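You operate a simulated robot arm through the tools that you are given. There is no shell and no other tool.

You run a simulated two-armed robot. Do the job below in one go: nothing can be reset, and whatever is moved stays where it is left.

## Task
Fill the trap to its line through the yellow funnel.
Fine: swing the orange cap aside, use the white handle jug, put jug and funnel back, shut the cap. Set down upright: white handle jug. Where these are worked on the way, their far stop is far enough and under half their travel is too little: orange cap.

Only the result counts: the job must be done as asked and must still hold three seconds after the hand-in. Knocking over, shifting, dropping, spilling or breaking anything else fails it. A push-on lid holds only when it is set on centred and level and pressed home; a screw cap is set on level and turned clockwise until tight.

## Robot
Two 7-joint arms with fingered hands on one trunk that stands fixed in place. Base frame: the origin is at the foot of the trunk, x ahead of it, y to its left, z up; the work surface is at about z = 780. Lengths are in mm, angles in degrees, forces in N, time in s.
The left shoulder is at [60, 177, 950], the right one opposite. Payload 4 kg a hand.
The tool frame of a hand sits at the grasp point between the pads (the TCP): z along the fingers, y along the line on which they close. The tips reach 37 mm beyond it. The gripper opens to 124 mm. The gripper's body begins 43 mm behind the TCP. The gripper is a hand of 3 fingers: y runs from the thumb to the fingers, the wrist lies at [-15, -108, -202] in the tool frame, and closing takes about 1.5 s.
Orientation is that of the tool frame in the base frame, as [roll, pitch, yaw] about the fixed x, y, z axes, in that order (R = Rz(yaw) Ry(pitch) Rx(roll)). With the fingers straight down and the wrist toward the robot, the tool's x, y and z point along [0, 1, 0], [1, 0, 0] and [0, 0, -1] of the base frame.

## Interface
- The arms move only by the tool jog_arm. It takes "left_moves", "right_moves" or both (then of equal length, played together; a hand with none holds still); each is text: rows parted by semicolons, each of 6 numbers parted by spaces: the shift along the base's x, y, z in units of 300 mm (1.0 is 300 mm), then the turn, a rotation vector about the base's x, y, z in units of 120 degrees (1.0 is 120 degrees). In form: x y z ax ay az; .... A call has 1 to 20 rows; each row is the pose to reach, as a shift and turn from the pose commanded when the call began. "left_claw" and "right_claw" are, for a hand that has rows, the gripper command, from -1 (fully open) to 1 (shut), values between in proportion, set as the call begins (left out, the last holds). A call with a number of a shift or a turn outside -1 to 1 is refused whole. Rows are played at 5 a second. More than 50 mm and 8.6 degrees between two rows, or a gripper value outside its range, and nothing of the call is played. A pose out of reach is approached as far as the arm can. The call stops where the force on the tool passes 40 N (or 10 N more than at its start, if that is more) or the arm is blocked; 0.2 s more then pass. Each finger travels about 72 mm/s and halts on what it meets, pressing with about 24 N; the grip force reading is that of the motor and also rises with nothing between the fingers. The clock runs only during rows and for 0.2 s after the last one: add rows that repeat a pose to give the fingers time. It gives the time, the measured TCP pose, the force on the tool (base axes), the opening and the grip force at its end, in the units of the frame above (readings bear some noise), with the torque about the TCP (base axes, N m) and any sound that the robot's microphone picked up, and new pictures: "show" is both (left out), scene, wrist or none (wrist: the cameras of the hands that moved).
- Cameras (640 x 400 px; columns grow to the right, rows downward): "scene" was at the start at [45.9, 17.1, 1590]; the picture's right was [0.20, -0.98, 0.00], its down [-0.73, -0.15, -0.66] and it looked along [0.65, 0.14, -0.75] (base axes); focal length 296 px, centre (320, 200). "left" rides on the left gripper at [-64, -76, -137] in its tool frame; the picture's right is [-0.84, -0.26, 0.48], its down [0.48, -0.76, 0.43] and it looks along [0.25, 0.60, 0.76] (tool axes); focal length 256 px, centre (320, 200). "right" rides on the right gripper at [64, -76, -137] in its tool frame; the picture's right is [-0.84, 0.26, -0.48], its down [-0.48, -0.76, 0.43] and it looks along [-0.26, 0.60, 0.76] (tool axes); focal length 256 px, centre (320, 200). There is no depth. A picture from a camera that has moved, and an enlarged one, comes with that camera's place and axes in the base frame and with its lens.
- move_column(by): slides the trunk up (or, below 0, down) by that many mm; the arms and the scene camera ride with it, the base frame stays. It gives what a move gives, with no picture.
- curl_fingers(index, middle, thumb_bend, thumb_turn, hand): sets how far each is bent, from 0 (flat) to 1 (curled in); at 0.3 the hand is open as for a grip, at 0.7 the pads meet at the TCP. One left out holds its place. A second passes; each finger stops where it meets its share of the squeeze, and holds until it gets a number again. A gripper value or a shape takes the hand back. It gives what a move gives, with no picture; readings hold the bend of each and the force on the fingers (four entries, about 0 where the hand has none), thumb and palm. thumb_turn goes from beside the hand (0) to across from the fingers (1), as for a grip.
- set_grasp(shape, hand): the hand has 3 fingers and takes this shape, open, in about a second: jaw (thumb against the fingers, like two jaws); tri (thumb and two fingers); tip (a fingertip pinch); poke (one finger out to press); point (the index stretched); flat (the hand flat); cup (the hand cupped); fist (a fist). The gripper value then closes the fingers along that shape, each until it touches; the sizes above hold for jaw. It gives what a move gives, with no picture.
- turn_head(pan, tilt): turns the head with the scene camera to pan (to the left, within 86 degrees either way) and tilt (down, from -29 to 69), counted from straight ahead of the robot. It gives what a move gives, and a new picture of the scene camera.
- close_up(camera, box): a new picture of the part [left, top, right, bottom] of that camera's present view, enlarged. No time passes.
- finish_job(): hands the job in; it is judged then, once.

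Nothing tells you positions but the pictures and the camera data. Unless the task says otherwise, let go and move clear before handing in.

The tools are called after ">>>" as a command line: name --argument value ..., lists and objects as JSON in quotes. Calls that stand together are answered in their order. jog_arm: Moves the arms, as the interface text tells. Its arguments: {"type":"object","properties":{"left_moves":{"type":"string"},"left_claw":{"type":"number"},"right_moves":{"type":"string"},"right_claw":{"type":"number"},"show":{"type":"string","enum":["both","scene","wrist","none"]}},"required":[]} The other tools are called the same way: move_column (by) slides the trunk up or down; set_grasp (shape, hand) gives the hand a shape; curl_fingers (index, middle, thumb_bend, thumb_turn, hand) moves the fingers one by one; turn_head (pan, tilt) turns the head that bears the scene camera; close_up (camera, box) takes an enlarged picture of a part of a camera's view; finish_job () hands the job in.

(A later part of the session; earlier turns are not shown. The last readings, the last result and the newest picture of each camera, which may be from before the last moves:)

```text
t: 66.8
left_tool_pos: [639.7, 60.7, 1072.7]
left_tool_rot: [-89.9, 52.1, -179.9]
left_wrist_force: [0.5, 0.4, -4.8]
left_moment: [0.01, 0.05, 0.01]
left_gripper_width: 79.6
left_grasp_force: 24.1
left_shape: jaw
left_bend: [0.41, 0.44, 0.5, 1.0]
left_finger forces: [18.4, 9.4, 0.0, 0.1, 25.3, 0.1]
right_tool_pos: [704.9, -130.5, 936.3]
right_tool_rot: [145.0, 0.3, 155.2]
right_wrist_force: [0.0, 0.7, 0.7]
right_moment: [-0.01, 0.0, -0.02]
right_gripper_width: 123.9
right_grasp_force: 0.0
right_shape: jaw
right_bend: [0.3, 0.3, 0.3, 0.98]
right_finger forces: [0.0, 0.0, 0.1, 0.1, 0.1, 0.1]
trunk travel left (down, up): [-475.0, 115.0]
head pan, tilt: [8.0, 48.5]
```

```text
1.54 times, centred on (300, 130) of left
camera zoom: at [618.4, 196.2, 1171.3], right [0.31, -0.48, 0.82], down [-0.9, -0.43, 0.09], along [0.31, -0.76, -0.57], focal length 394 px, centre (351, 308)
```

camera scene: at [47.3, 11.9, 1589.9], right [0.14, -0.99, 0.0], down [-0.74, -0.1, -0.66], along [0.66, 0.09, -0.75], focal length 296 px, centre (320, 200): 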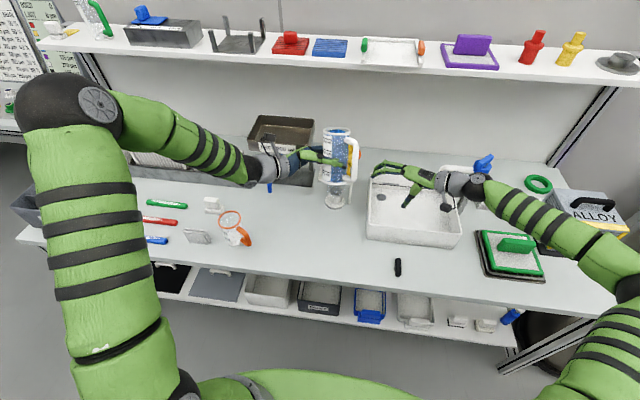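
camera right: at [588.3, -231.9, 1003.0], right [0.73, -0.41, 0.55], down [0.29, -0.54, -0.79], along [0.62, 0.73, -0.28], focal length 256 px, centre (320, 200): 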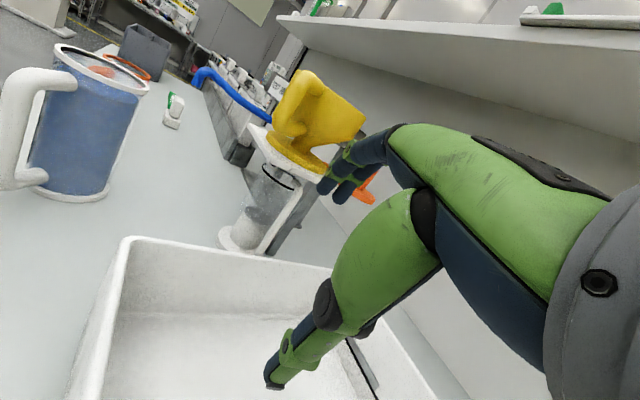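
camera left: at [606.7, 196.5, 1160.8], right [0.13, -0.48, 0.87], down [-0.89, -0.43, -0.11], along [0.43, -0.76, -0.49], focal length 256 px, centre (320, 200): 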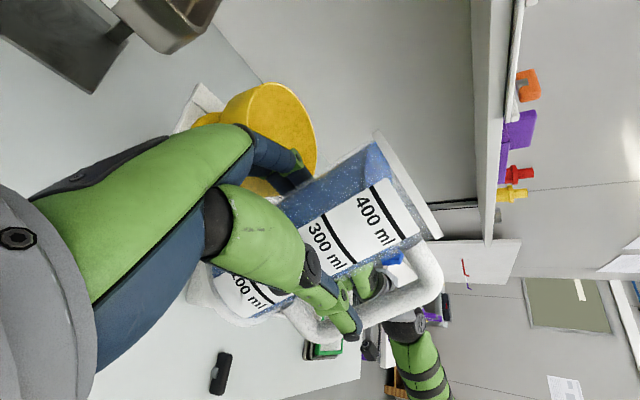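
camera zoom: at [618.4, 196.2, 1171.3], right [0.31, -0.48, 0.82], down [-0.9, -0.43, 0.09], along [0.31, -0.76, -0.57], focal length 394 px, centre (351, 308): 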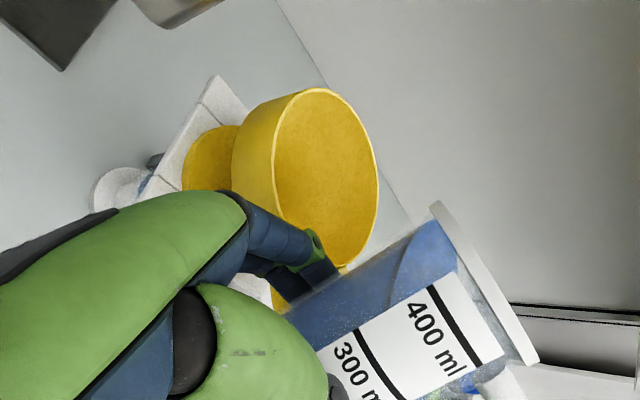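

The glass is roughly a quarter full toward its line, matching my estimate of about 118 ml needed. I'll go on to 46 degrees in two small steps.

>>> jog_arm --left_moves "-0.004 0 -0.003 0 0.0167 0; -0.007 0 -0.0047 0 0.0333 0; -0.007 0 -0.0047 0 0.0333 0; -0.01 0 -0.005 0 0.05 0; -0.0127 0 -0.0057 0 0.0667 0; -0.0127 0 -0.0057 0 0.0667 0; -0.0127 0 -0.0057 0 0.0667 0; -0.0127 0 -0.0057 0 0.0667 0" --show "none"

>>> close_up --camera "right" --box '[240, 155, 320, 255]'

>>> close_up --camera "left" --box '[150, 0, 450, 260]'

>>> close_up --camera "right" --box '[180, 0, 400, 260]'

```text
t: 68.6
left_tool_pos: [635.7, 59.7, 1070.3]
left_tool_rot: [-90.1, 44.2, -180.0]
left_wrist_force: [-0.6, 0.2, -5.4]
left_moment: [0.01, 0.04, 0.02]
left_gripper_width: 79.6
left_grasp_force: 23.7
left_shape: jaw
left_bend: [0.41, 0.44, 0.5, 1.0]
left_finger forces: [18.4, 9.5, 0.0, 0.0, 25.3, 0.0]
right_tool_pos: [705.6, -129.9, 935.1]
right_tool_rot: [145.0, 0.2, 155.2]
right_wrist_force: [-0.5, -0.7, 0.1]
right_moment: [-0.01, 0.0, 0.01]
right_gripper_width: 123.5
right_grasp_force: 0.0
right_shape: jaw
right_bend: [0.3, 0.3, 0.3, 0.98]
right_finger forces: [0.0, 0.0, 0.0, 0.1, 0.1, 0.0]
trunk travel left (down, up): [-475.0, 115.0]
head pan, tilt: [8.0, 48.5]
```

```text
4.00 times, centred on (280, 205) of right
camera zoom: at [588.3, -231.4, 1002.9], right [0.73, -0.41, 0.55], down [0.28, -0.54, -0.79], along [0.62, 0.73, -0.28], focal length 1024 px, centre (480, 180)
```

zoom: 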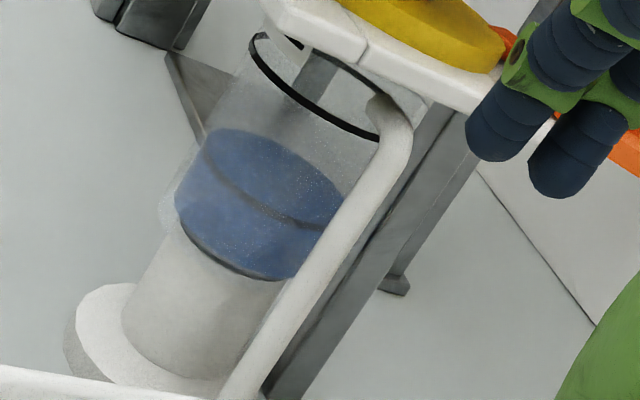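

```text
1.54 times, centred on (300, 130) of left
camera zoom: at [628.4, 196.0, 1171.2], right [0.42, -0.48, 0.77], down [-0.88, -0.43, 0.21], along [0.23, -0.76, -0.61], focal length 394 px, centre (351, 308)
```

zoom: 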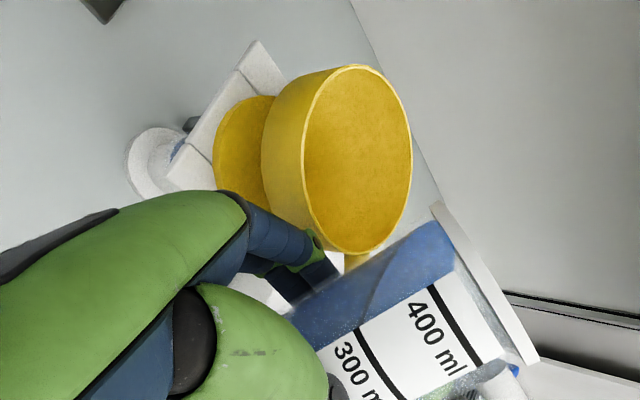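

```text
1.54 times, centred on (290, 130) of right
camera zoom: at [588.3, -231.4, 1002.9], right [0.73, -0.41, 0.55], down [0.28, -0.54, -0.79], along [0.62, 0.73, -0.28], focal length 394 px, centre (366, 308)
```

zoom: 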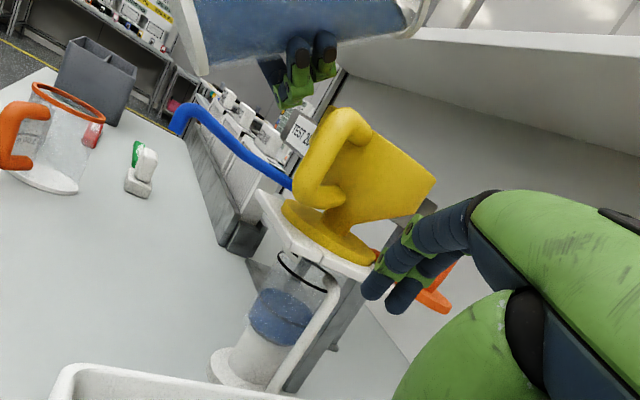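

Just under half way to the line and all going into the funnel. I'll continue to 52 degrees.

>>> jog_arm --left_moves "-0.0025 0 0.003 0 0.0167 0; -0.0047 0 0.0063 0 0.0333 0; -0.0047 0 0.0063 0 0.0333 0; -0.006 0 0.011 0 0.05 0; -0.006 0 0.011 0 0.05 0; -0.006 0 0.011 0 0.05 0; -0.006 0 0.011 0 0.05 0; -0.006 0 0.011 0 0.05 0" --show "none"

>>> close_up --camera "right" --box '[240, 155, 320, 255]'

>>> close_up --camera "left" --box '[150, 0, 450, 260]'

```text
t: 70.4
left_tool_pos: [633.8, 60.2, 1074.6]
left_tool_rot: [-90.1, 38.2, 179.9]
left_wrist_force: [0.5, -0.2, -4.8]
left_moment: [0.03, 0.03, 0.0]
left_gripper_width: 79.5
left_grasp_force: 24.3
left_shape: jaw
left_bend: [0.41, 0.44, 0.5, 1.0]
left_finger forces: [18.4, 9.5, 0.1, 0.0, 25.3, 0.1]
right_tool_pos: [704.9, -130.3, 934.7]
right_tool_rot: [144.9, 0.2, 155.2]
right_wrist_force: [0.1, 0.3, 0.0]
right_moment: [0.01, 0.04, 0.0]
right_gripper_width: 124.0
right_grasp_force: 0.0
right_shape: jaw
right_bend: [0.3, 0.3, 0.3, 0.98]
right_finger forces: [0.1, 0.0, 0.0, 0.1, 0.1, 0.0]
trunk travel left (down, up): [-475.0, 115.0]
head pan, tilt: [8.0, 48.5]
```

```text
4.00 times, centred on (280, 205) of right
camera zoom: at [588.3, -231.5, 1002.9], right [0.73, -0.41, 0.55], down [0.28, -0.54, -0.79], along [0.62, 0.73, -0.28], focal length 1024 px, centre (480, 180)
```

zoom: 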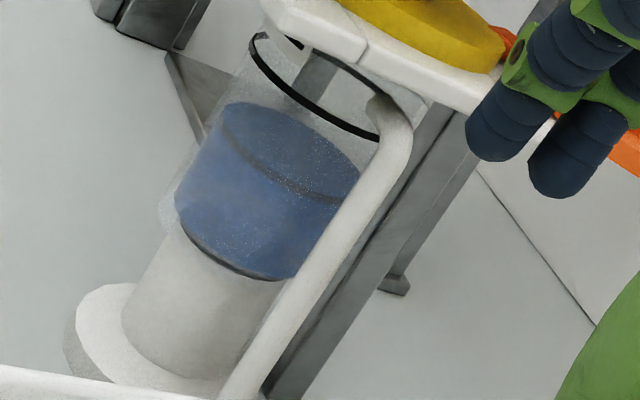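

```text
1.54 times, centred on (300, 130) of left
camera zoom: at [637.0, 196.1, 1174.9], right [0.5, -0.48, 0.72], down [-0.85, -0.43, 0.3], along [0.17, -0.76, -0.63], focal length 394 px, centre (351, 308)
```

zoom: 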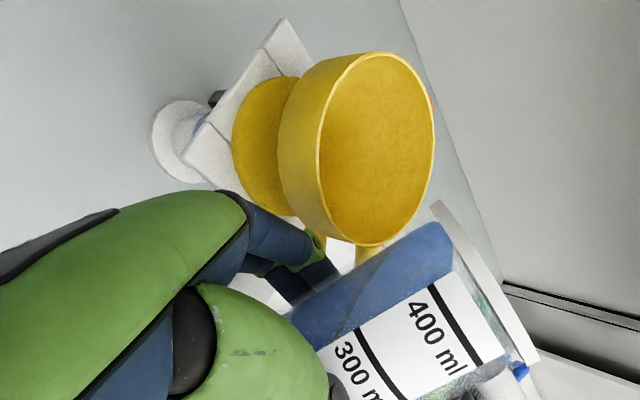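

About 60 percent to the line. I'll take smaller tilts from here, with longer settling.

>>> jog_arm --left_moves "-0.001 0 0.005 0 0.0167 0; -0.0023 0 0.01 0 0.0333 0; -0.0023 0 0.01 0 0.0333 0; -0.0023 0 0.01 0 0.0333 0; -0.0023 0 0.01 0 0.0333 0; -0.0023 0 0.01 0 0.0333 0; -0.0023 0 0.01 0 0.0333 0" --show "none"

>>> close_up --camera "right" --box '[240, 155, 320, 255]'

>>> close_up --camera "left" --box '[150, 0, 450, 260]'

```text
t: 72.0
left_tool_pos: [633.6, 60.3, 1077.2]
left_tool_rot: [-90.0, 34.1, -180.0]
left_wrist_force: [0.5, -0.1, -3.6]
left_moment: [0.01, 0.05, -0.01]
left_gripper_width: 79.7
left_grasp_force: 24.2
left_shape: jaw
left_bend: [0.41, 0.44, 0.5, 1.0]
left_finger forces: [18.4, 9.5, 0.0, 0.0, 25.2, 0.0]
right_tool_pos: [705.0, -129.9, 934.9]
right_tool_rot: [144.9, 0.2, 155.2]
right_wrist_force: [0.4, 0.5, 0.7]
right_moment: [0.01, 0.02, 0.0]
right_gripper_width: 123.9
right_grasp_force: 0.0
right_shape: jaw
right_bend: [0.3, 0.3, 0.3, 0.98]
right_finger forces: [0.1, 0.1, 0.0, 0.1, 0.0, 0.0]
trunk travel left (down, up): [-475.0, 115.0]
head pan, tilt: [8.0, 48.5]
```

```text
4.00 times, centred on (280, 205) of right
camera zoom: at [588.3, -231.5, 1003.0], right [0.73, -0.41, 0.55], down [0.28, -0.54, -0.79], along [0.62, 0.73, -0.28], focal length 1024 px, centre (480, 180)
```

zoom: 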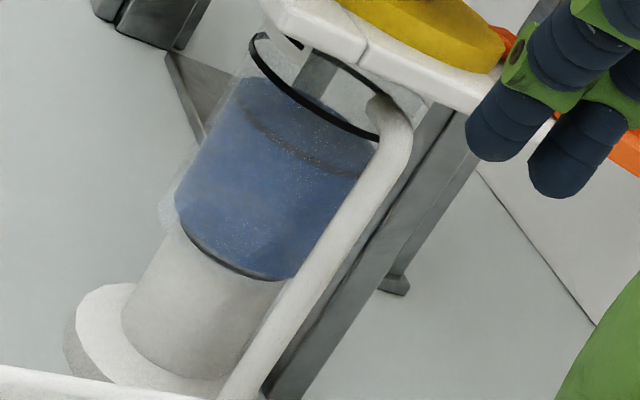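

```text
1.54 times, centred on (300, 130) of left
camera zoom: at [643.1, 196.2, 1177.4], right [0.55, -0.48, 0.68], down [-0.83, -0.43, 0.36], along [0.12, -0.76, -0.64], focal length 394 px, centre (351, 308)
```

zoom: 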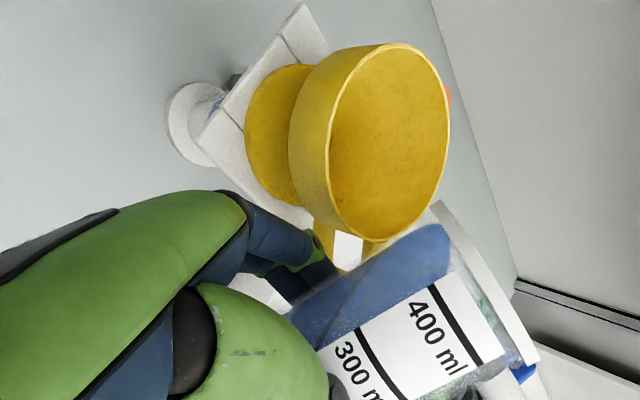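

About 77 percent to the line, right on prediction. I'll go to 59 degrees and let it settle.

>>> jog_arm --left_moves "-0.0005 0 0.0033 0 0.0125 0; -0.001 0 0.0067 0 0.025 0; -0.001 0 0.0067 0 0.025 0; -0.001 0 0.0067 0 0.025 0; -0.001 0 0.0067 0 0.025 0; -0.001 0 0.0067 0 0.025 0; -0.001 0 0.0067 0 0.025 0; -0.001 0 0.0067 0 0.025 0" --show "none"

>>> close_up --camera "right" --box '[250, 155, 310, 215]'

>>> close_up --camera "right" --box '[240, 155, 320, 255]'

>>> close_up --camera "left" --box '[150, 0, 450, 260]'

```text
t: 73.8
left_tool_pos: [632.9, 59.1, 1079.3]
left_tool_rot: [-90.1, 31.1, 180.0]
left_wrist_force: [0.2, -0.7, -4.3]
left_moment: [0.04, 0.05, 0.03]
left_gripper_width: 79.6
left_grasp_force: 24.0
left_shape: jaw
left_bend: [0.41, 0.44, 0.5, 0.99]
left_finger forces: [18.5, 9.4, 0.0, 0.0, 25.4, 0.1]
right_tool_pos: [705.2, -128.7, 934.1]
right_tool_rot: [145.0, 0.3, 155.2]
right_wrist_force: [0.2, 0.5, 0.1]
right_moment: [-0.03, 0.0, 0.0]
right_gripper_width: 124.2
right_grasp_force: 0.0
right_shape: jaw
right_bend: [0.3, 0.3, 0.3, 0.98]
right_finger forces: [0.0, 0.0, 0.1, 0.2, 0.0, 0.0]
trunk travel left (down, up): [-475.0, 115.0]
head pan, tilt: [8.0, 48.5]
```

```text
6.67 times, centred on (280, 185) of right
camera zoom: at [588.3, -231.4, 1003.0], right [0.73, -0.41, 0.55], down [0.28, -0.54, -0.79], along [0.62, 0.73, -0.28], focal length 1707 px, centre (587, 300)
```

zoom: 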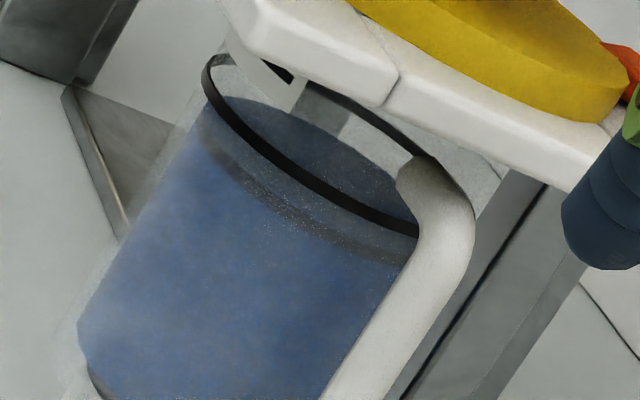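

```text
4.00 times, centred on (280, 205) of right
camera zoom: at [588.3, -231.4, 1003.0], right [0.73, -0.41, 0.55], down [0.28, -0.54, -0.79], along [0.62, 0.73, -0.28], focal length 1024 px, centre (480, 180)
```

zoom: 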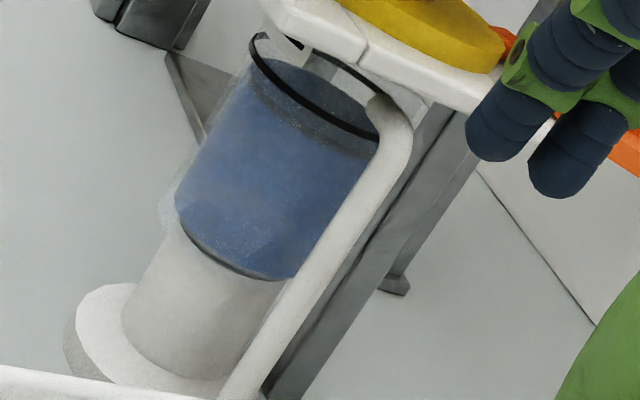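

```text
1.54 times, centred on (300, 130) of left
camera zoom: at [648.0, 196.4, 1178.8], right [0.58, -0.48, 0.65], down [-0.81, -0.43, 0.4], along [0.09, -0.76, -0.64], focal length 394 px, centre (351, 308)
```

zoom: 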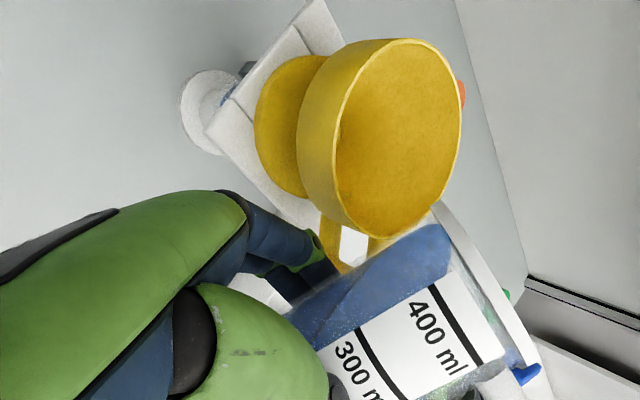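

The surface is about 8 mm under the line. I'll add just 1.5 degrees and settle again.

>>> jog_arm --left_moves "0 0 0.0025 0 0.0063 0; 0 0 0.005 0 0.0125 0; 0 0 0.005 0 0.0125 0; 0 0 0.005 0 0.0125 0; 0 0 0.005 0 0.0125 0; 0 0 0.005 0 0.0125 0; 0 0 0.005 0 0.0125 0; 0 0 0.005 0 0.0125 0" --show "none"

>>> close_up --camera "right" --box '[250, 155, 310, 215]'

```text
t: 75.6
left_tool_pos: [633.1, 60.5, 1080.9]
left_tool_rot: [-90.0, 29.6, -180.0]
left_wrist_force: [0.0, 0.2, -3.9]
left_moment: [0.02, 0.01, 0.02]
left_gripper_width: 79.5
left_grasp_force: 24.1
left_shape: jaw
left_bend: [0.41, 0.44, 0.5, 0.99]
left_finger forces: [18.5, 9.4, 0.0, 0.0, 25.3, 0.0]
right_tool_pos: [705.7, -131.1, 935.5]
right_tool_rot: [144.9, 0.2, 155.2]
right_wrist_force: [0.0, -0.2, 0.7]
right_moment: [0.0, 0.01, -0.02]
right_gripper_width: 123.8
right_grasp_force: 0.1
right_shape: jaw
right_bend: [0.3, 0.3, 0.3, 0.98]
right_finger forces: [0.0, 0.0, 0.0, 0.0, 0.0, 0.0]
trunk travel left (down, up): [-475.0, 115.0]
head pan, tilt: [8.0, 48.5]
```

```text
6.67 times, centred on (280, 185) of right
camera zoom: at [588.3, -231.5, 1003.0], right [0.73, -0.41, 0.55], down [0.28, -0.54, -0.79], along [0.62, 0.73, -0.28], focal length 1707 px, centre (587, 300)
```

zoom: 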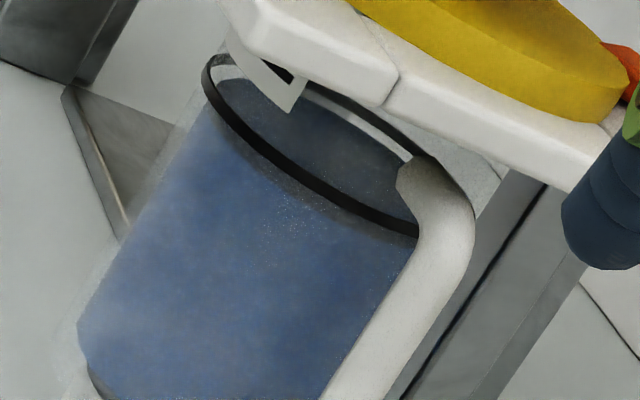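

Very close now, about 2 to 3 mm under the line. I'll zoom tighter to judge it.

>>> close_up --camera "right" --box '[262, 160, 304, 194]'

>>> close_up --camera "scene" --box '[315, 165, 365, 215]'

```text
11.76 times, centred on (283, 177) of right
camera zoom: at [588.3, -231.5, 1003.0], right [0.73, -0.41, 0.55], down [0.28, -0.54, -0.79], along [0.62, 0.73, -0.28], focal length 3012 px, centre (755, 471)
```

zoom: 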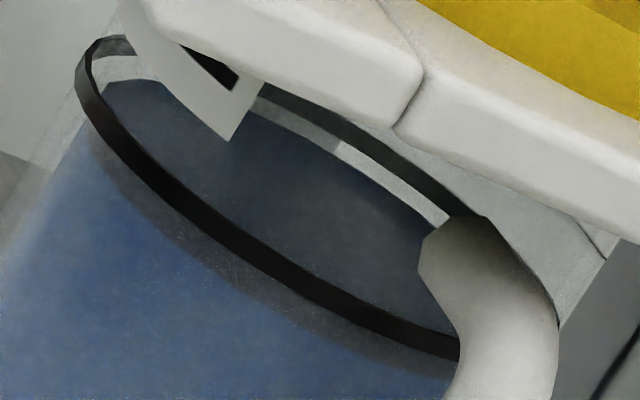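

```text
8.00 times, centred on (340, 190) of scene
camera zoom: at [47.1, 11.9, 1589.9], right [0.14, -0.99, 0.0], down [-0.74, -0.1, -0.66], along [0.66, 0.09, -0.75], focal length 2365 px, centre (160, 280)
```

zoom: 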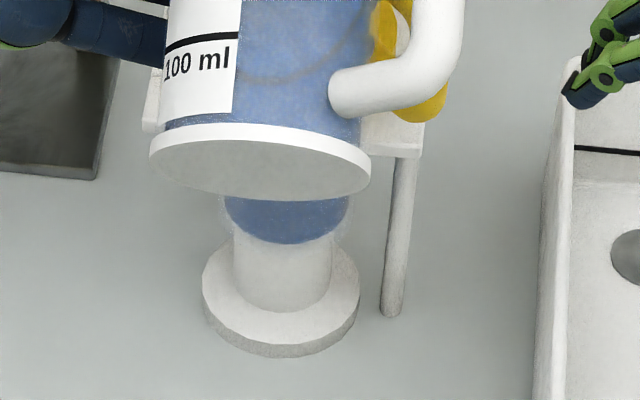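

The surface is about 3 mm below the ring's centre. I'll add 0.8 degrees.

>>> jog_arm --left_moves "0 0 0.001 0 0.0033 0; 0 0 0.0025 0 0.0067 0; 0 0 0.0025 0 0.0067 0; 0 0 0.0025 0 0.0067 0; 0 0 0.0025 0 0.0067 0; 0 0 0.0025 0 0.0067 0; 0 0 0.0025 0 0.0067 0; 0 0 0.0025 0 0.0067 0" --show "none"

>>> close_up --camera "right" --box '[262, 160, 304, 194]'

```text
t: 77.4
left_tool_pos: [631.6, 59.8, 1082.3]
left_tool_rot: [-90.1, 28.8, 179.9]
left_wrist_force: [0.0, 0.3, -3.9]
left_moment: [0.04, 0.05, -0.03]
left_gripper_width: 79.7
left_grasp_force: 24.3
left_shape: jaw
left_bend: [0.41, 0.44, 0.5, 0.99]
left_finger forces: [18.5, 9.3, 0.1, 0.0, 25.3, 0.0]
right_tool_pos: [706.3, -129.7, 935.2]
right_tool_rot: [144.9, 0.2, 155.1]
right_wrist_force: [-0.2, -0.2, 0.2]
right_moment: [0.04, 0.01, 0.01]
right_gripper_width: 123.7
right_grasp_force: 0.0
right_shape: jaw
right_bend: [0.3, 0.3, 0.3, 0.98]
right_finger forces: [0.0, 0.0, 0.0, 0.1, 0.0, 0.1]
trunk travel left (down, up): [-475.0, 115.0]
head pan, tilt: [8.0, 48.5]
```

```text
11.76 times, centred on (283, 177) of right
camera zoom: at [588.3, -231.5, 1003.0], right [0.73, -0.41, 0.55], down [0.28, -0.54, -0.79], along [0.62, 0.73, -0.28], focal length 3012 px, centre (755, 471)
```

zoom: 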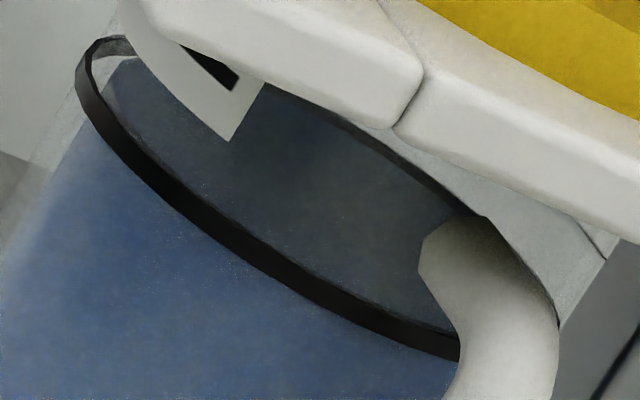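

The surface now coincides with the black line all round. I'll tilt the jug back upright and draw it away from the funnel.

>>> jog_arm --left_moves "0 0 0.03 0 -0.0667 0; 0 0 0.07 0 -0.1333 0; -0.02 0 0.1 0 -0.2 0; -0.06 0 0.12 0 -0.2667 0; -0.1 0 0.12 0 -0.3333 0; -0.14 0 0.1 0 -0.4 0; -0.18 0 0.08 0 -0.4667 0; -0.2 0 0.05 0 -0.5108 0; -0.2 0 0.05 0 -0.5108 0" --show "both"

>>> close_up --camera "right" --box '[262, 160, 304, 194]'

>>> close_up --camera "scene" --box '[270, 100, 390, 220]'

```text
t: 79.4
left_tool_pos: [571.8, 59.9, 1096.3]
left_tool_rot: [66.3, 89.8, -23.6]
left_wrist_force: [0.5, -0.2, -3.6]
left_moment: [0.02, 0.02, 0.02]
left_gripper_width: 79.6
left_grasp_force: 24.1
left_shape: jaw
left_bend: [0.41, 0.44, 0.5, 1.0]
left_finger forces: [17.6, 9.0, 0.0, 0.1, 27.0, 0.0]
right_tool_pos: [705.6, -130.2, 935.3]
right_tool_rot: [144.9, 0.3, 155.1]
right_wrist_force: [0.5, -1.0, -0.4]
right_moment: [0.02, 0.01, 0.03]
right_gripper_width: 124.2
right_grasp_force: 0.1
right_shape: jaw
right_bend: [0.3, 0.3, 0.3, 0.98]
right_finger forces: [0.0, 0.0, 0.0, 0.0, 0.0, 0.0]
trunk travel left (down, up): [-475.0, 115.0]
head pan, tilt: [8.0, 48.5]
camera scene: at [47.1, 11.9, 1589.9], right [0.14, -0.99, 0.0], down [-0.74, -0.1, -0.66], along [0.66, 0.09, -0.75], focal length 296 px, centre (320, 200)
camera left: at [495.9, 196.3, 1160.9], right [-0.26, -0.48, 0.84], down [-0.76, -0.44, -0.49], along [0.6, -0.76, -0.25], focal length 256 px, centre (320, 200)
```

scene: 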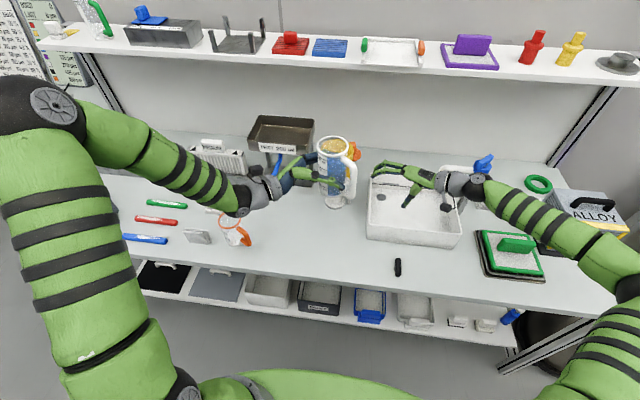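
left: 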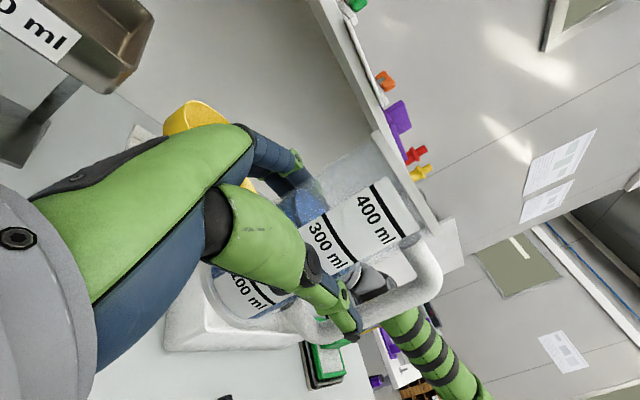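

```text
11.76 times, centred on (283, 177) of right
camera zoom: at [588.3, -231.4, 1003.0], right [0.73, -0.41, 0.55], down [0.28, -0.54, -0.79], along [0.62, 0.73, -0.28], focal length 3012 px, centre (755, 471)
```

zoom: 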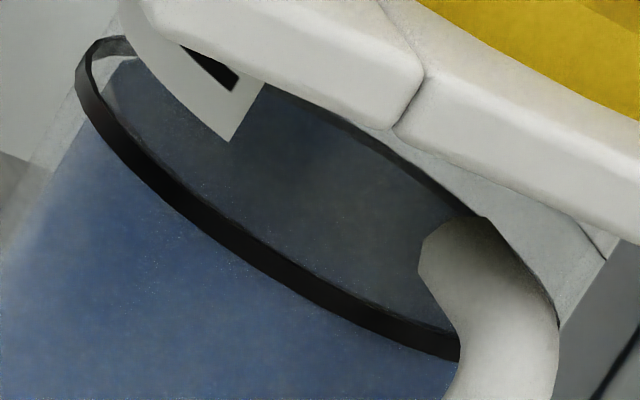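

```text
3.33 times, centred on (330, 160) of scene
camera zoom: at [47.1, 11.9, 1589.9], right [0.14, -0.99, 0.0], down [-0.74, -0.1, -0.66], along [0.66, 0.09, -0.75], focal length 985 px, centre (287, 333)
```

zoom: 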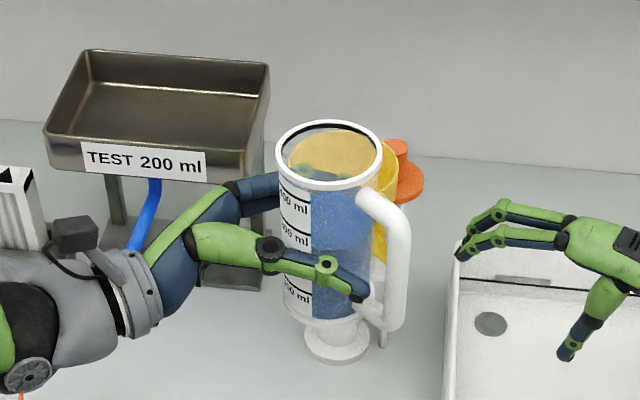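

The trap level holds exactly at the line. Now I'll carry the jug back over its place, upright, and stop about 25 mm above the bench.

>>> jog_arm --left_moves "-0.02 0.04 -0.05 0 0 0.015; -0.04 0.08 -0.15 0 0 0.03; -0.06 0.12 -0.27 0 0 0.05; -0.08 0.16 -0.39 0 0 0.07; -0.091 0.177 -0.5 0 0 0.083; -0.091 0.177 -0.6 0 0 0.083; -0.091 0.177 -0.68 0 0 0.083; -0.091 0.177 -0.754 0 0 0.083; -0.091 0.177 -0.754 0 0 0.083" --show "scene"

>>> close_up --camera "scene" --box '[230, 180, 360, 280]'

>>> close_up --camera "right" --box '[0, 0, 200, 230]'

```text
t: 81.4
left_tool_pos: [544.9, 113.5, 871.4]
left_tool_rot: [113.9, 90.0, 33.9]
left_wrist_force: [-0.1, 0.2, -3.7]
left_moment: [0.02, 0.04, 0.02]
left_gripper_width: 79.5
left_grasp_force: 24.2
left_shape: jaw
left_bend: [0.41, 0.44, 0.5, 1.0]
left_finger forces: [17.5, 9.2, 0.0, 0.0, 27.0, 0.1]
right_tool_pos: [704.8, -129.6, 934.9]
right_tool_rot: [145.0, 0.2, 155.2]
right_wrist_force: [0.8, 0.0, 0.1]
right_moment: [0.03, 0.02, -0.01]
right_gripper_width: 123.9
right_grasp_force: 0.0
right_shape: jaw
right_bend: [0.3, 0.3, 0.3, 0.98]
right_finger forces: [0.1, 0.0, 0.0, 0.1, 0.1, 0.0]
trunk travel left (down, up): [-475.0, 115.0]
head pan, tilt: [8.0, 48.5]
camera scene: at [47.1, 11.9, 1589.9], right [0.14, -0.99, 0.0], down [-0.74, -0.1, -0.66], along [0.66, 0.09, -0.75], focal length 296 px, centre (320, 200)
```

scene: 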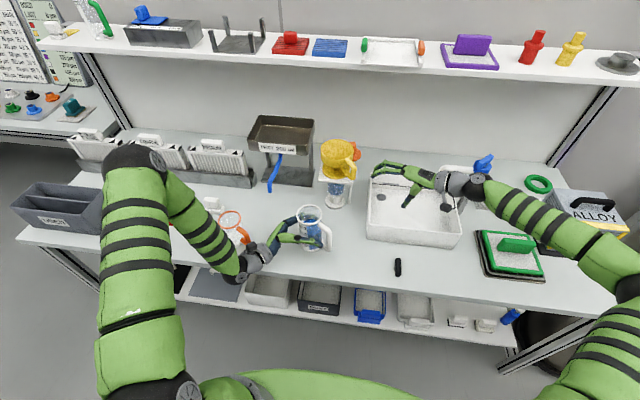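

```text
4.00 times, centred on (295, 230) of scene
camera zoom: at [47.1, 11.9, 1589.9], right [0.14, -0.99, 0.0], down [-0.74, -0.1, -0.66], along [0.66, 0.09, -0.75], focal length 1182 px, centre (420, 80)
```

zoom: 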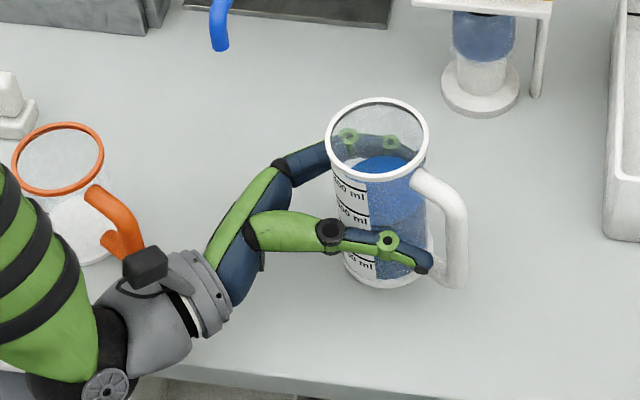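

```text
1.74 times, centred on (100, 115) of right
camera zoom: at [588.3, -231.4, 1003.0], right [0.73, -0.41, 0.55], down [0.28, -0.54, -0.79], along [0.62, 0.73, -0.28], focal length 445 px, centre (703, 348)
```

zoom: 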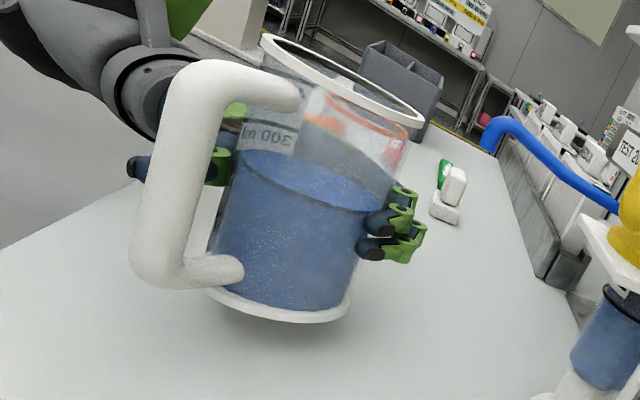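

The jug is level just above its spot. I'll lower it gently to the bench.

>>> jog_arm --left_moves "0 0 -0.03 0 0 0; 0 0 -0.055 0 0 0; 0 0 -0.072 0 0 0; 0 0 -0.08 0 0 0" --show "none"

>>> close_up --camera "right" --box '[0, 0, 200, 230]'

```text
t: 82.4
left_tool_pos: [544.9, 112.8, 846.6]
left_tool_rot: [45.7, 89.9, -34.2]
left_wrist_force: [-0.3, 0.2, -2.2]
left_moment: [0.07, 0.02, 0.01]
left_gripper_width: 79.4
left_grasp_force: 23.7
left_shape: jaw
left_bend: [0.41, 0.44, 0.5, 1.0]
left_finger forces: [17.8, 8.9, 0.0, 0.1, 27.1, 0.1]
right_tool_pos: [704.7, -130.1, 936.2]
right_tool_rot: [145.1, 0.2, 155.1]
right_wrist_force: [0.5, 0.9, -0.3]
right_moment: [-0.02, -0.01, 0.01]
right_gripper_width: 124.0
right_grasp_force: 0.0
right_shape: jaw
right_bend: [0.3, 0.3, 0.3, 0.98]
right_finger forces: [0.0, 0.1, 0.0, 0.0, 0.0, 0.0]
trunk travel left (down, up): [-475.0, 115.0]
head pan, tilt: [8.0, 48.5]
```

```text
1.74 times, centred on (100, 115) of right
camera zoom: at [588.2, -231.5, 1003.1], right [0.73, -0.41, 0.55], down [0.28, -0.54, -0.79], along [0.62, 0.73, -0.28], focal length 445 px, centre (703, 348)
```

zoom: 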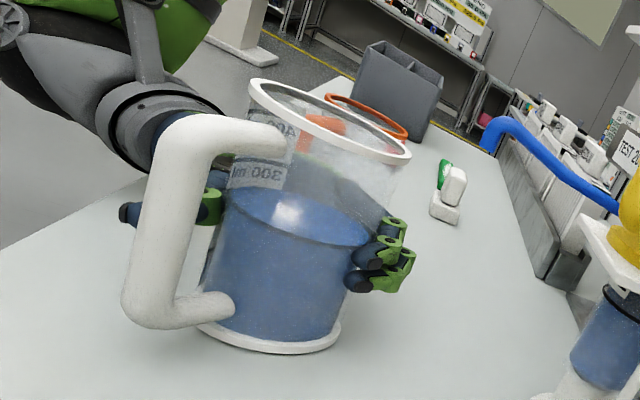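

Contact is just beginning. Two more millimetres should seat it.

>>> jog_arm --left_moves "0 0 -0.004 0 0 0; 0 0 -0.007 0 0 0; 0 0 -0.007 0 0 0" --show "none"

```text
t: 83.2
left_tool_pos: [545.7, 111.8, 843.9]
left_tool_rot: [85.3, 89.8, 5.3]
left_wrist_force: [0.4, -1.5, 2.4]
left_moment: [-0.01, -0.09, -0.02]
left_gripper_width: 79.4
left_grasp_force: 23.6
left_shape: jaw
left_bend: [0.41, 0.44, 0.5, 0.99]
left_finger forces: [18.5, 8.5, 0.1, 0.1, 26.3, 0.0]
right_tool_pos: [704.7, -130.3, 935.0]
right_tool_rot: [145.0, 0.1, 155.2]
right_wrist_force: [-0.3, -0.5, 0.0]
right_moment: [-0.01, -0.02, 0.03]
right_gripper_width: 123.8
right_grasp_force: 0.0
right_shape: jaw
right_bend: [0.3, 0.3, 0.3, 0.98]
right_finger forces: [0.0, 0.1, 0.0, 0.1, 0.0, 0.0]
trunk travel left (down, up): [-475.0, 115.0]
head pan, tilt: [8.0, 48.5]
```

The jug is standing on the bench. I'll open the hand.

>>> jog_arm --left_moves "0 0 0 0 0 0; 0 0 0 0 0 0; 0 0 0 0 0 0; 0 0 0 0 0 0; 0 0 0 0 0 0; 0 0 0 0 0 0" --left_claw -1 --show "none"

>>> close_up --camera "scene" --box '[285, 200, 345, 265]'

>>> close_up --camera "right" --box '[0, 0, 200, 230]'

```text
t: 84.6
left_tool_pos: [546.0, 114.3, 845.3]
left_tool_rot: [108.9, 89.9, 28.9]
left_wrist_force: [-0.2, -0.4, -0.2]
left_moment: [0.04, 0.04, -0.01]
left_gripper_width: 123.7
left_grasp_force: 0.0
left_shape: jaw
left_bend: [0.3, 0.3, 0.3, 0.98]
left_finger forces: [0.1, 0.0, 0.1, 0.1, 0.0, 0.0]
right_tool_pos: [705.9, -130.2, 935.3]
right_tool_rot: [145.2, 0.2, 155.2]
right_wrist_force: [-0.1, 0.5, -0.4]
right_moment: [-0.03, 0.0, 0.01]
right_gripper_width: 123.8
right_grasp_force: 0.1
right_shape: jaw
right_bend: [0.3, 0.3, 0.3, 0.98]
right_finger forces: [0.0, 0.0, 0.1, 0.0, 0.1, 0.0]
trunk travel left (down, up): [-475.0, 115.0]
head pan, tilt: [8.0, 48.5]
```

```text
6.15 times, centred on (315, 232) of scene
camera zoom: at [46.9, 11.9, 1589.9], right [0.14, -0.99, 0.0], down [-0.74, -0.1, -0.66], along [0.66, 0.09, -0.75], focal length 1819 px, centre (351, 0)
```

zoom: 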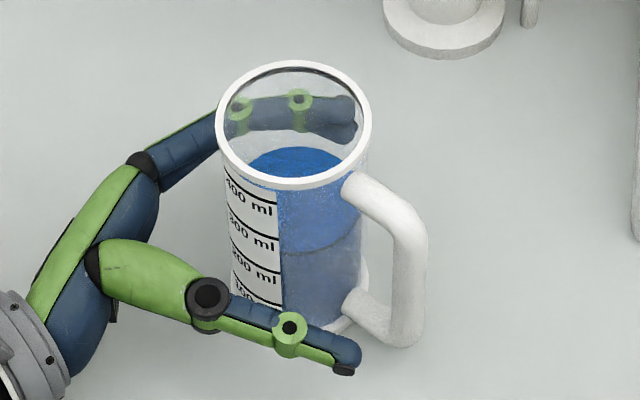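

```text
1.74 times, centred on (100, 115) of right
camera zoom: at [588.1, -231.5, 1003.1], right [0.73, -0.41, 0.55], down [0.28, -0.54, -0.79], along [0.62, 0.73, -0.28], focal length 445 px, centre (703, 348)
```

zoom: 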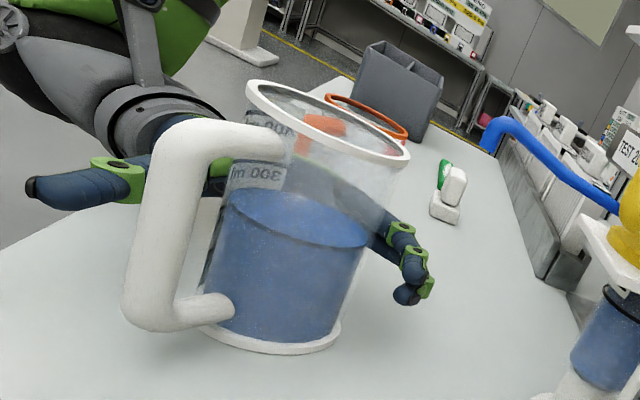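

The jug is back within about 2 mm of where it stood, upright. I'll lift the left hand straight up and park it clear to the left.

>>> jog_arm --left_moves "0 0 0.05 0 0 0; 0 0 0.18 0 0 0; 0 0 0.32 0 0 0; 0 0 0.46 0 0 0; 0 0 0.6 0 0 0; 0 0.05 0.72 0 0 0; 0 0.15 0.82 0 0 0; 0 0.28 0.9 0 0 0; 0 0.4 0.95 0 0 0" --show "scene"

>>> close_up --camera "scene" --box '[285, 200, 345, 265]'

>>> close_up --camera "right" --box '[200, 60, 400, 260]'

```text
t: 86.6
left_tool_pos: [545.4, 233.6, 1131.1]
left_tool_rot: [49.4, 89.9, -30.7]
left_wrist_force: [-0.2, 0.6, 0.1]
left_moment: [0.0, 0.04, -0.01]
left_gripper_width: 123.9
left_grasp_force: 0.0
left_shape: jaw
left_bend: [0.3, 0.3, 0.3, 0.98]
left_finger forces: [0.0, 0.0, 0.0, 0.0, 0.1, 0.1]
right_tool_pos: [704.9, -130.3, 935.7]
right_tool_rot: [144.9, 0.3, 155.0]
right_wrist_force: [0.9, 0.2, 0.5]
right_moment: [0.03, 0.01, -0.01]
right_gripper_width: 123.8
right_grasp_force: 0.1
right_shape: jaw
right_bend: [0.3, 0.3, 0.3, 0.98]
right_finger forces: [0.0, 0.0, 0.1, 0.0, 0.1, 0.0]
trunk travel left (down, up): [-475.0, 115.0]
head pan, tilt: [8.0, 48.5]
camera scene: at [46.6, 12.2, 1589.9], right [0.14, -0.99, 0.0], down [-0.74, -0.1, -0.66], along [0.66, 0.09, -0.75], focal length 296 px, centre (320, 200)
```

scene: 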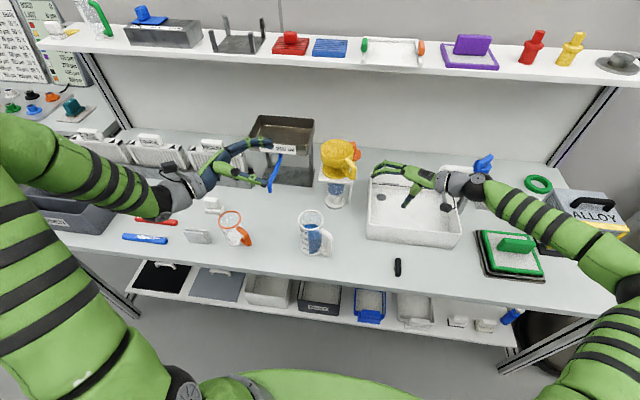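

```text
6.15 times, centred on (315, 232) of scene
camera zoom: at [46.6, 12.2, 1589.9], right [0.14, -0.99, 0.0], down [-0.74, -0.1, -0.66], along [0.66, 0.09, -0.75], focal length 1819 px, centre (351, 0)
```

zoom: 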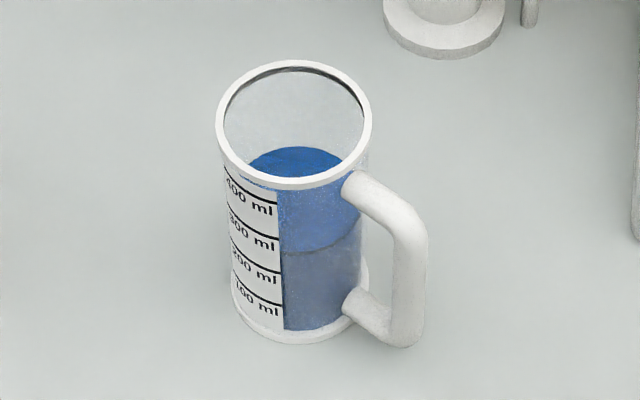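

```text
2.00 times, centred on (300, 160) of right
camera zoom: at [587.9, -231.4, 1003.2], right [0.73, -0.41, 0.55], down [0.28, -0.54, -0.79], along [0.62, 0.73, -0.28], focal length 512 px, centre (360, 280)
```

zoom: 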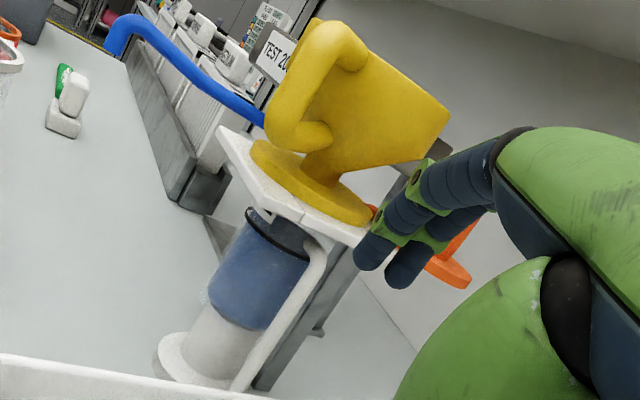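

The jug stands clean in its place. Next I'll bring the right hand back above the funnel by the same path it left on.

>>> jog_arm --right_moves "0 0 0.09 -0.008 0.013 -0.026; 0 0 0.19 -0.0248 0.0389 -0.0786; 0 0 0.3 -0.0413 0.0648 -0.131; 0.014 0 0.41 -0.0578 0.0908 -0.1834; 0.034 0.021 0.52 -0.0743 0.1167 -0.2358; 0.054 0.111 0.6 -0.0909 0.1426 -0.2882; 0.074 0.231 0.64 -0.1074 0.1685 -0.3406; 0.094 0.351 0.66 -0.1239 0.1945 -0.393; 0.114 0.471 0.66 -0.1404 0.2204 -0.4454; 0.134 0.571 0.64 -0.1569 0.2463 -0.4978; 0.134 0.621 0.6 -0.1652 0.2593 -0.524; 0.134 0.621 0.6 -0.1652 0.2593 -0.524" --show "both"

>>> close_up --camera "right" --box '[170, 170, 400, 400]'

```text
t: 89.2
left_tool_pos: [545.5, 231.5, 1130.2]
left_tool_rot: [128.8, 89.9, 48.8]
left_wrist_force: [-0.8, -1.0, 0.7]
left_moment: [-0.01, 0.02, -0.02]
left_gripper_width: 123.7
left_grasp_force: 0.1
left_shape: jaw
left_bend: [0.3, 0.3, 0.3, 0.98]
left_finger forces: [0.0, 0.1, 0.1, 0.1, 0.0, 0.0]
right_tool_pos: [745.3, 56.8, 1114.8]
right_tool_rot: [-180.0, 0.1, 90.2]
right_wrist_force: [-0.7, 0.6, 0.2]
right_moment: [0.02, 0.02, 0.02]
right_gripper_width: 123.8
right_grasp_force: 0.2
right_shape: jaw
right_bend: [0.3, 0.3, 0.3, 0.98]
right_finger forces: [0.1, 0.0, 0.1, 0.0, 0.0, 0.0]
trunk travel left (down, up): [-475.0, 115.0]
head pan, tilt: [8.0, 48.5]
camera scene: at [47.0, 11.5, 1590.0], right [0.14, -0.99, 0.0], down [-0.74, -0.1, -0.66], along [0.66, 0.09, -0.75], focal length 296 px, centre (320, 200)
camera right: at [669.6, 119.2, 1251.7], right [0.26, -0.84, 0.48], down [-0.76, -0.49, -0.43], along [0.6, -0.25, -0.76], focal length 256 px, centre (320, 200)
```

scene: 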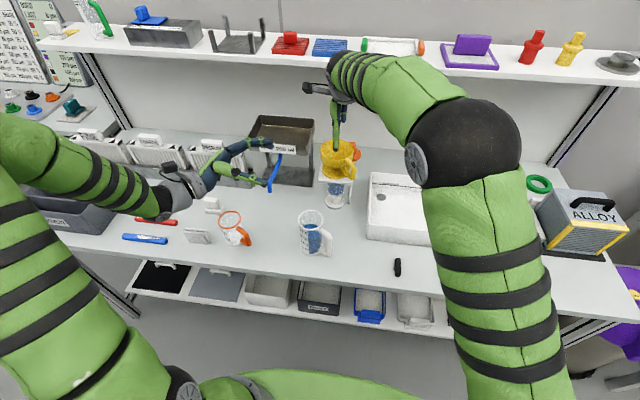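
right: 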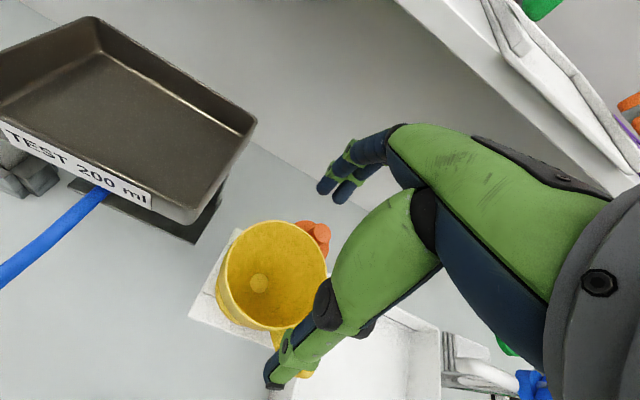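

```text
1.74 times, centred on (285, 285) of right
camera zoom: at [669.6, 119.2, 1251.7], right [0.26, -0.84, 0.48], down [-0.76, -0.49, -0.43], along [0.6, -0.25, -0.76], focal length 445 px, centre (381, 52)
```

zoom: 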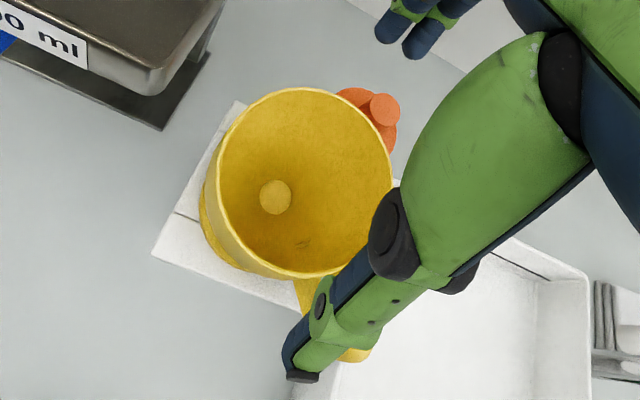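

The hand stands over the funnel as before. I'll descend to the same pose at which I released it.

>>> jog_arm --right_moves "0.0065 -0.002 -0.12 0 0 0; 0.0065 -0.002 -0.24 0 0 0; 0.0065 -0.002 -0.31 0 0 0; 0.0065 -0.002 -0.354 0 0 0" --show "wrist"

```text
t: 90.2
left_tool_pos: [545.9, 233.1, 1130.4]
left_tool_rot: [137.3, 89.9, 57.3]
left_wrist_force: [0.5, 0.1, 0.6]
left_moment: [0.0, -0.01, -0.01]
left_gripper_width: 123.5
left_grasp_force: 0.0
left_shape: jaw
left_bend: [0.3, 0.3, 0.3, 0.98]
left_finger forces: [0.0, 0.0, 0.1, 0.1, 0.1, 0.0]
right_tool_pos: [747.7, 56.4, 1009.5]
right_tool_rot: [-179.9, 0.0, 90.2]
right_wrist_force: [-0.4, 0.7, 1.3]
right_moment: [0.0, 0.02, 0.01]
right_gripper_width: 123.7
right_grasp_force: 0.0
right_shape: jaw
right_bend: [0.3, 0.3, 0.3, 0.98]
right_finger forces: [0.0, 0.1, 0.0, 0.0, 0.8, 0.0]
trunk travel left (down, up): [-475.0, 115.0]
head pan, tilt: [8.0, 48.5]
camera right: at [671.9, 119.4, 1145.8], right [0.26, -0.84, 0.48], down [-0.76, -0.49, -0.43], along [0.6, -0.25, -0.76], focal length 256 px, centre (320, 200)
```

right: 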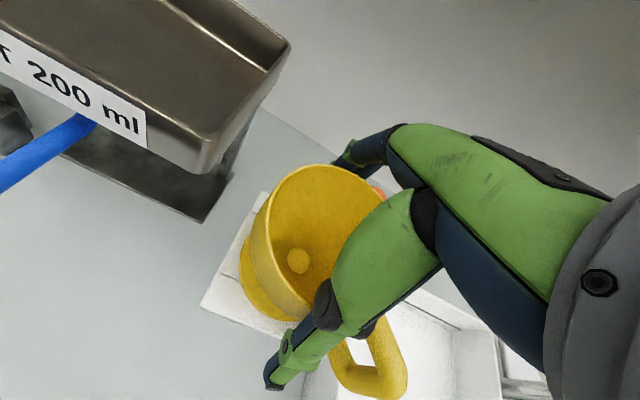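

The relation matches the earlier grip. I'll close on the bowl.

>>> jog_arm --right_moves "0 0 0 0 0 0; 0 0 0 0 0 0; 0 0 0 0 0 0; 0 0 0 0 0 0; 0 0 0 0 0 0; 0 0 0 0 0 0; 0 0 0 0 0 0" --right_claw 1 --show "wrist"

```text
t: 91.8
left_tool_pos: [545.5, 232.8, 1131.4]
left_tool_rot: [116.8, 89.9, 36.8]
left_wrist_force: [-1.1, -0.9, 0.2]
left_moment: [0.01, 0.02, -0.02]
left_gripper_width: 123.6
left_grasp_force: 0.1
left_shape: jaw
left_bend: [0.3, 0.3, 0.3, 0.98]
left_finger forces: [0.1, 0.0, 0.0, 0.0, 0.1, 0.0]
right_tool_pos: [748.7, 57.0, 1009.9]
right_tool_rot: [-180.0, 0.1, 90.2]
right_wrist_force: [0.3, -0.6, 0.9]
right_moment: [-0.01, 0.03, 0.02]
right_gripper_width: 96.0
right_grasp_force: 23.5
right_shape: jaw
right_bend: [0.34, 0.41, 0.09, 0.98]
right_finger forces: [23.0, 10.0, 0.0, 0.0, 34.6, 0.0]
trunk travel left (down, up): [-475.0, 115.0]
head pan, tilt: [8.0, 48.5]
camera right: at [672.0, 119.2, 1146.0], right [0.26, -0.84, 0.48], down [-0.76, -0.49, -0.43], along [0.6, -0.25, -0.76], focal length 256 px, centre (320, 200)
```

right: 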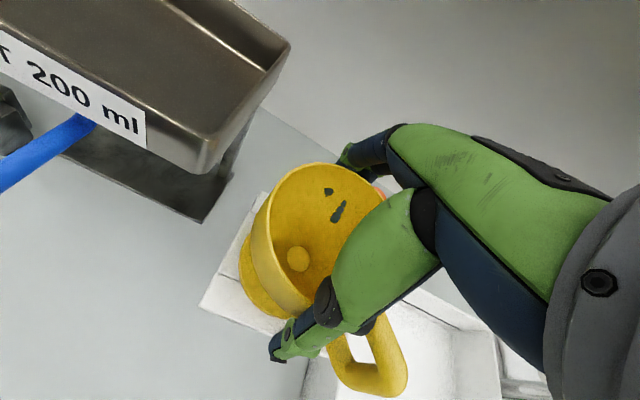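

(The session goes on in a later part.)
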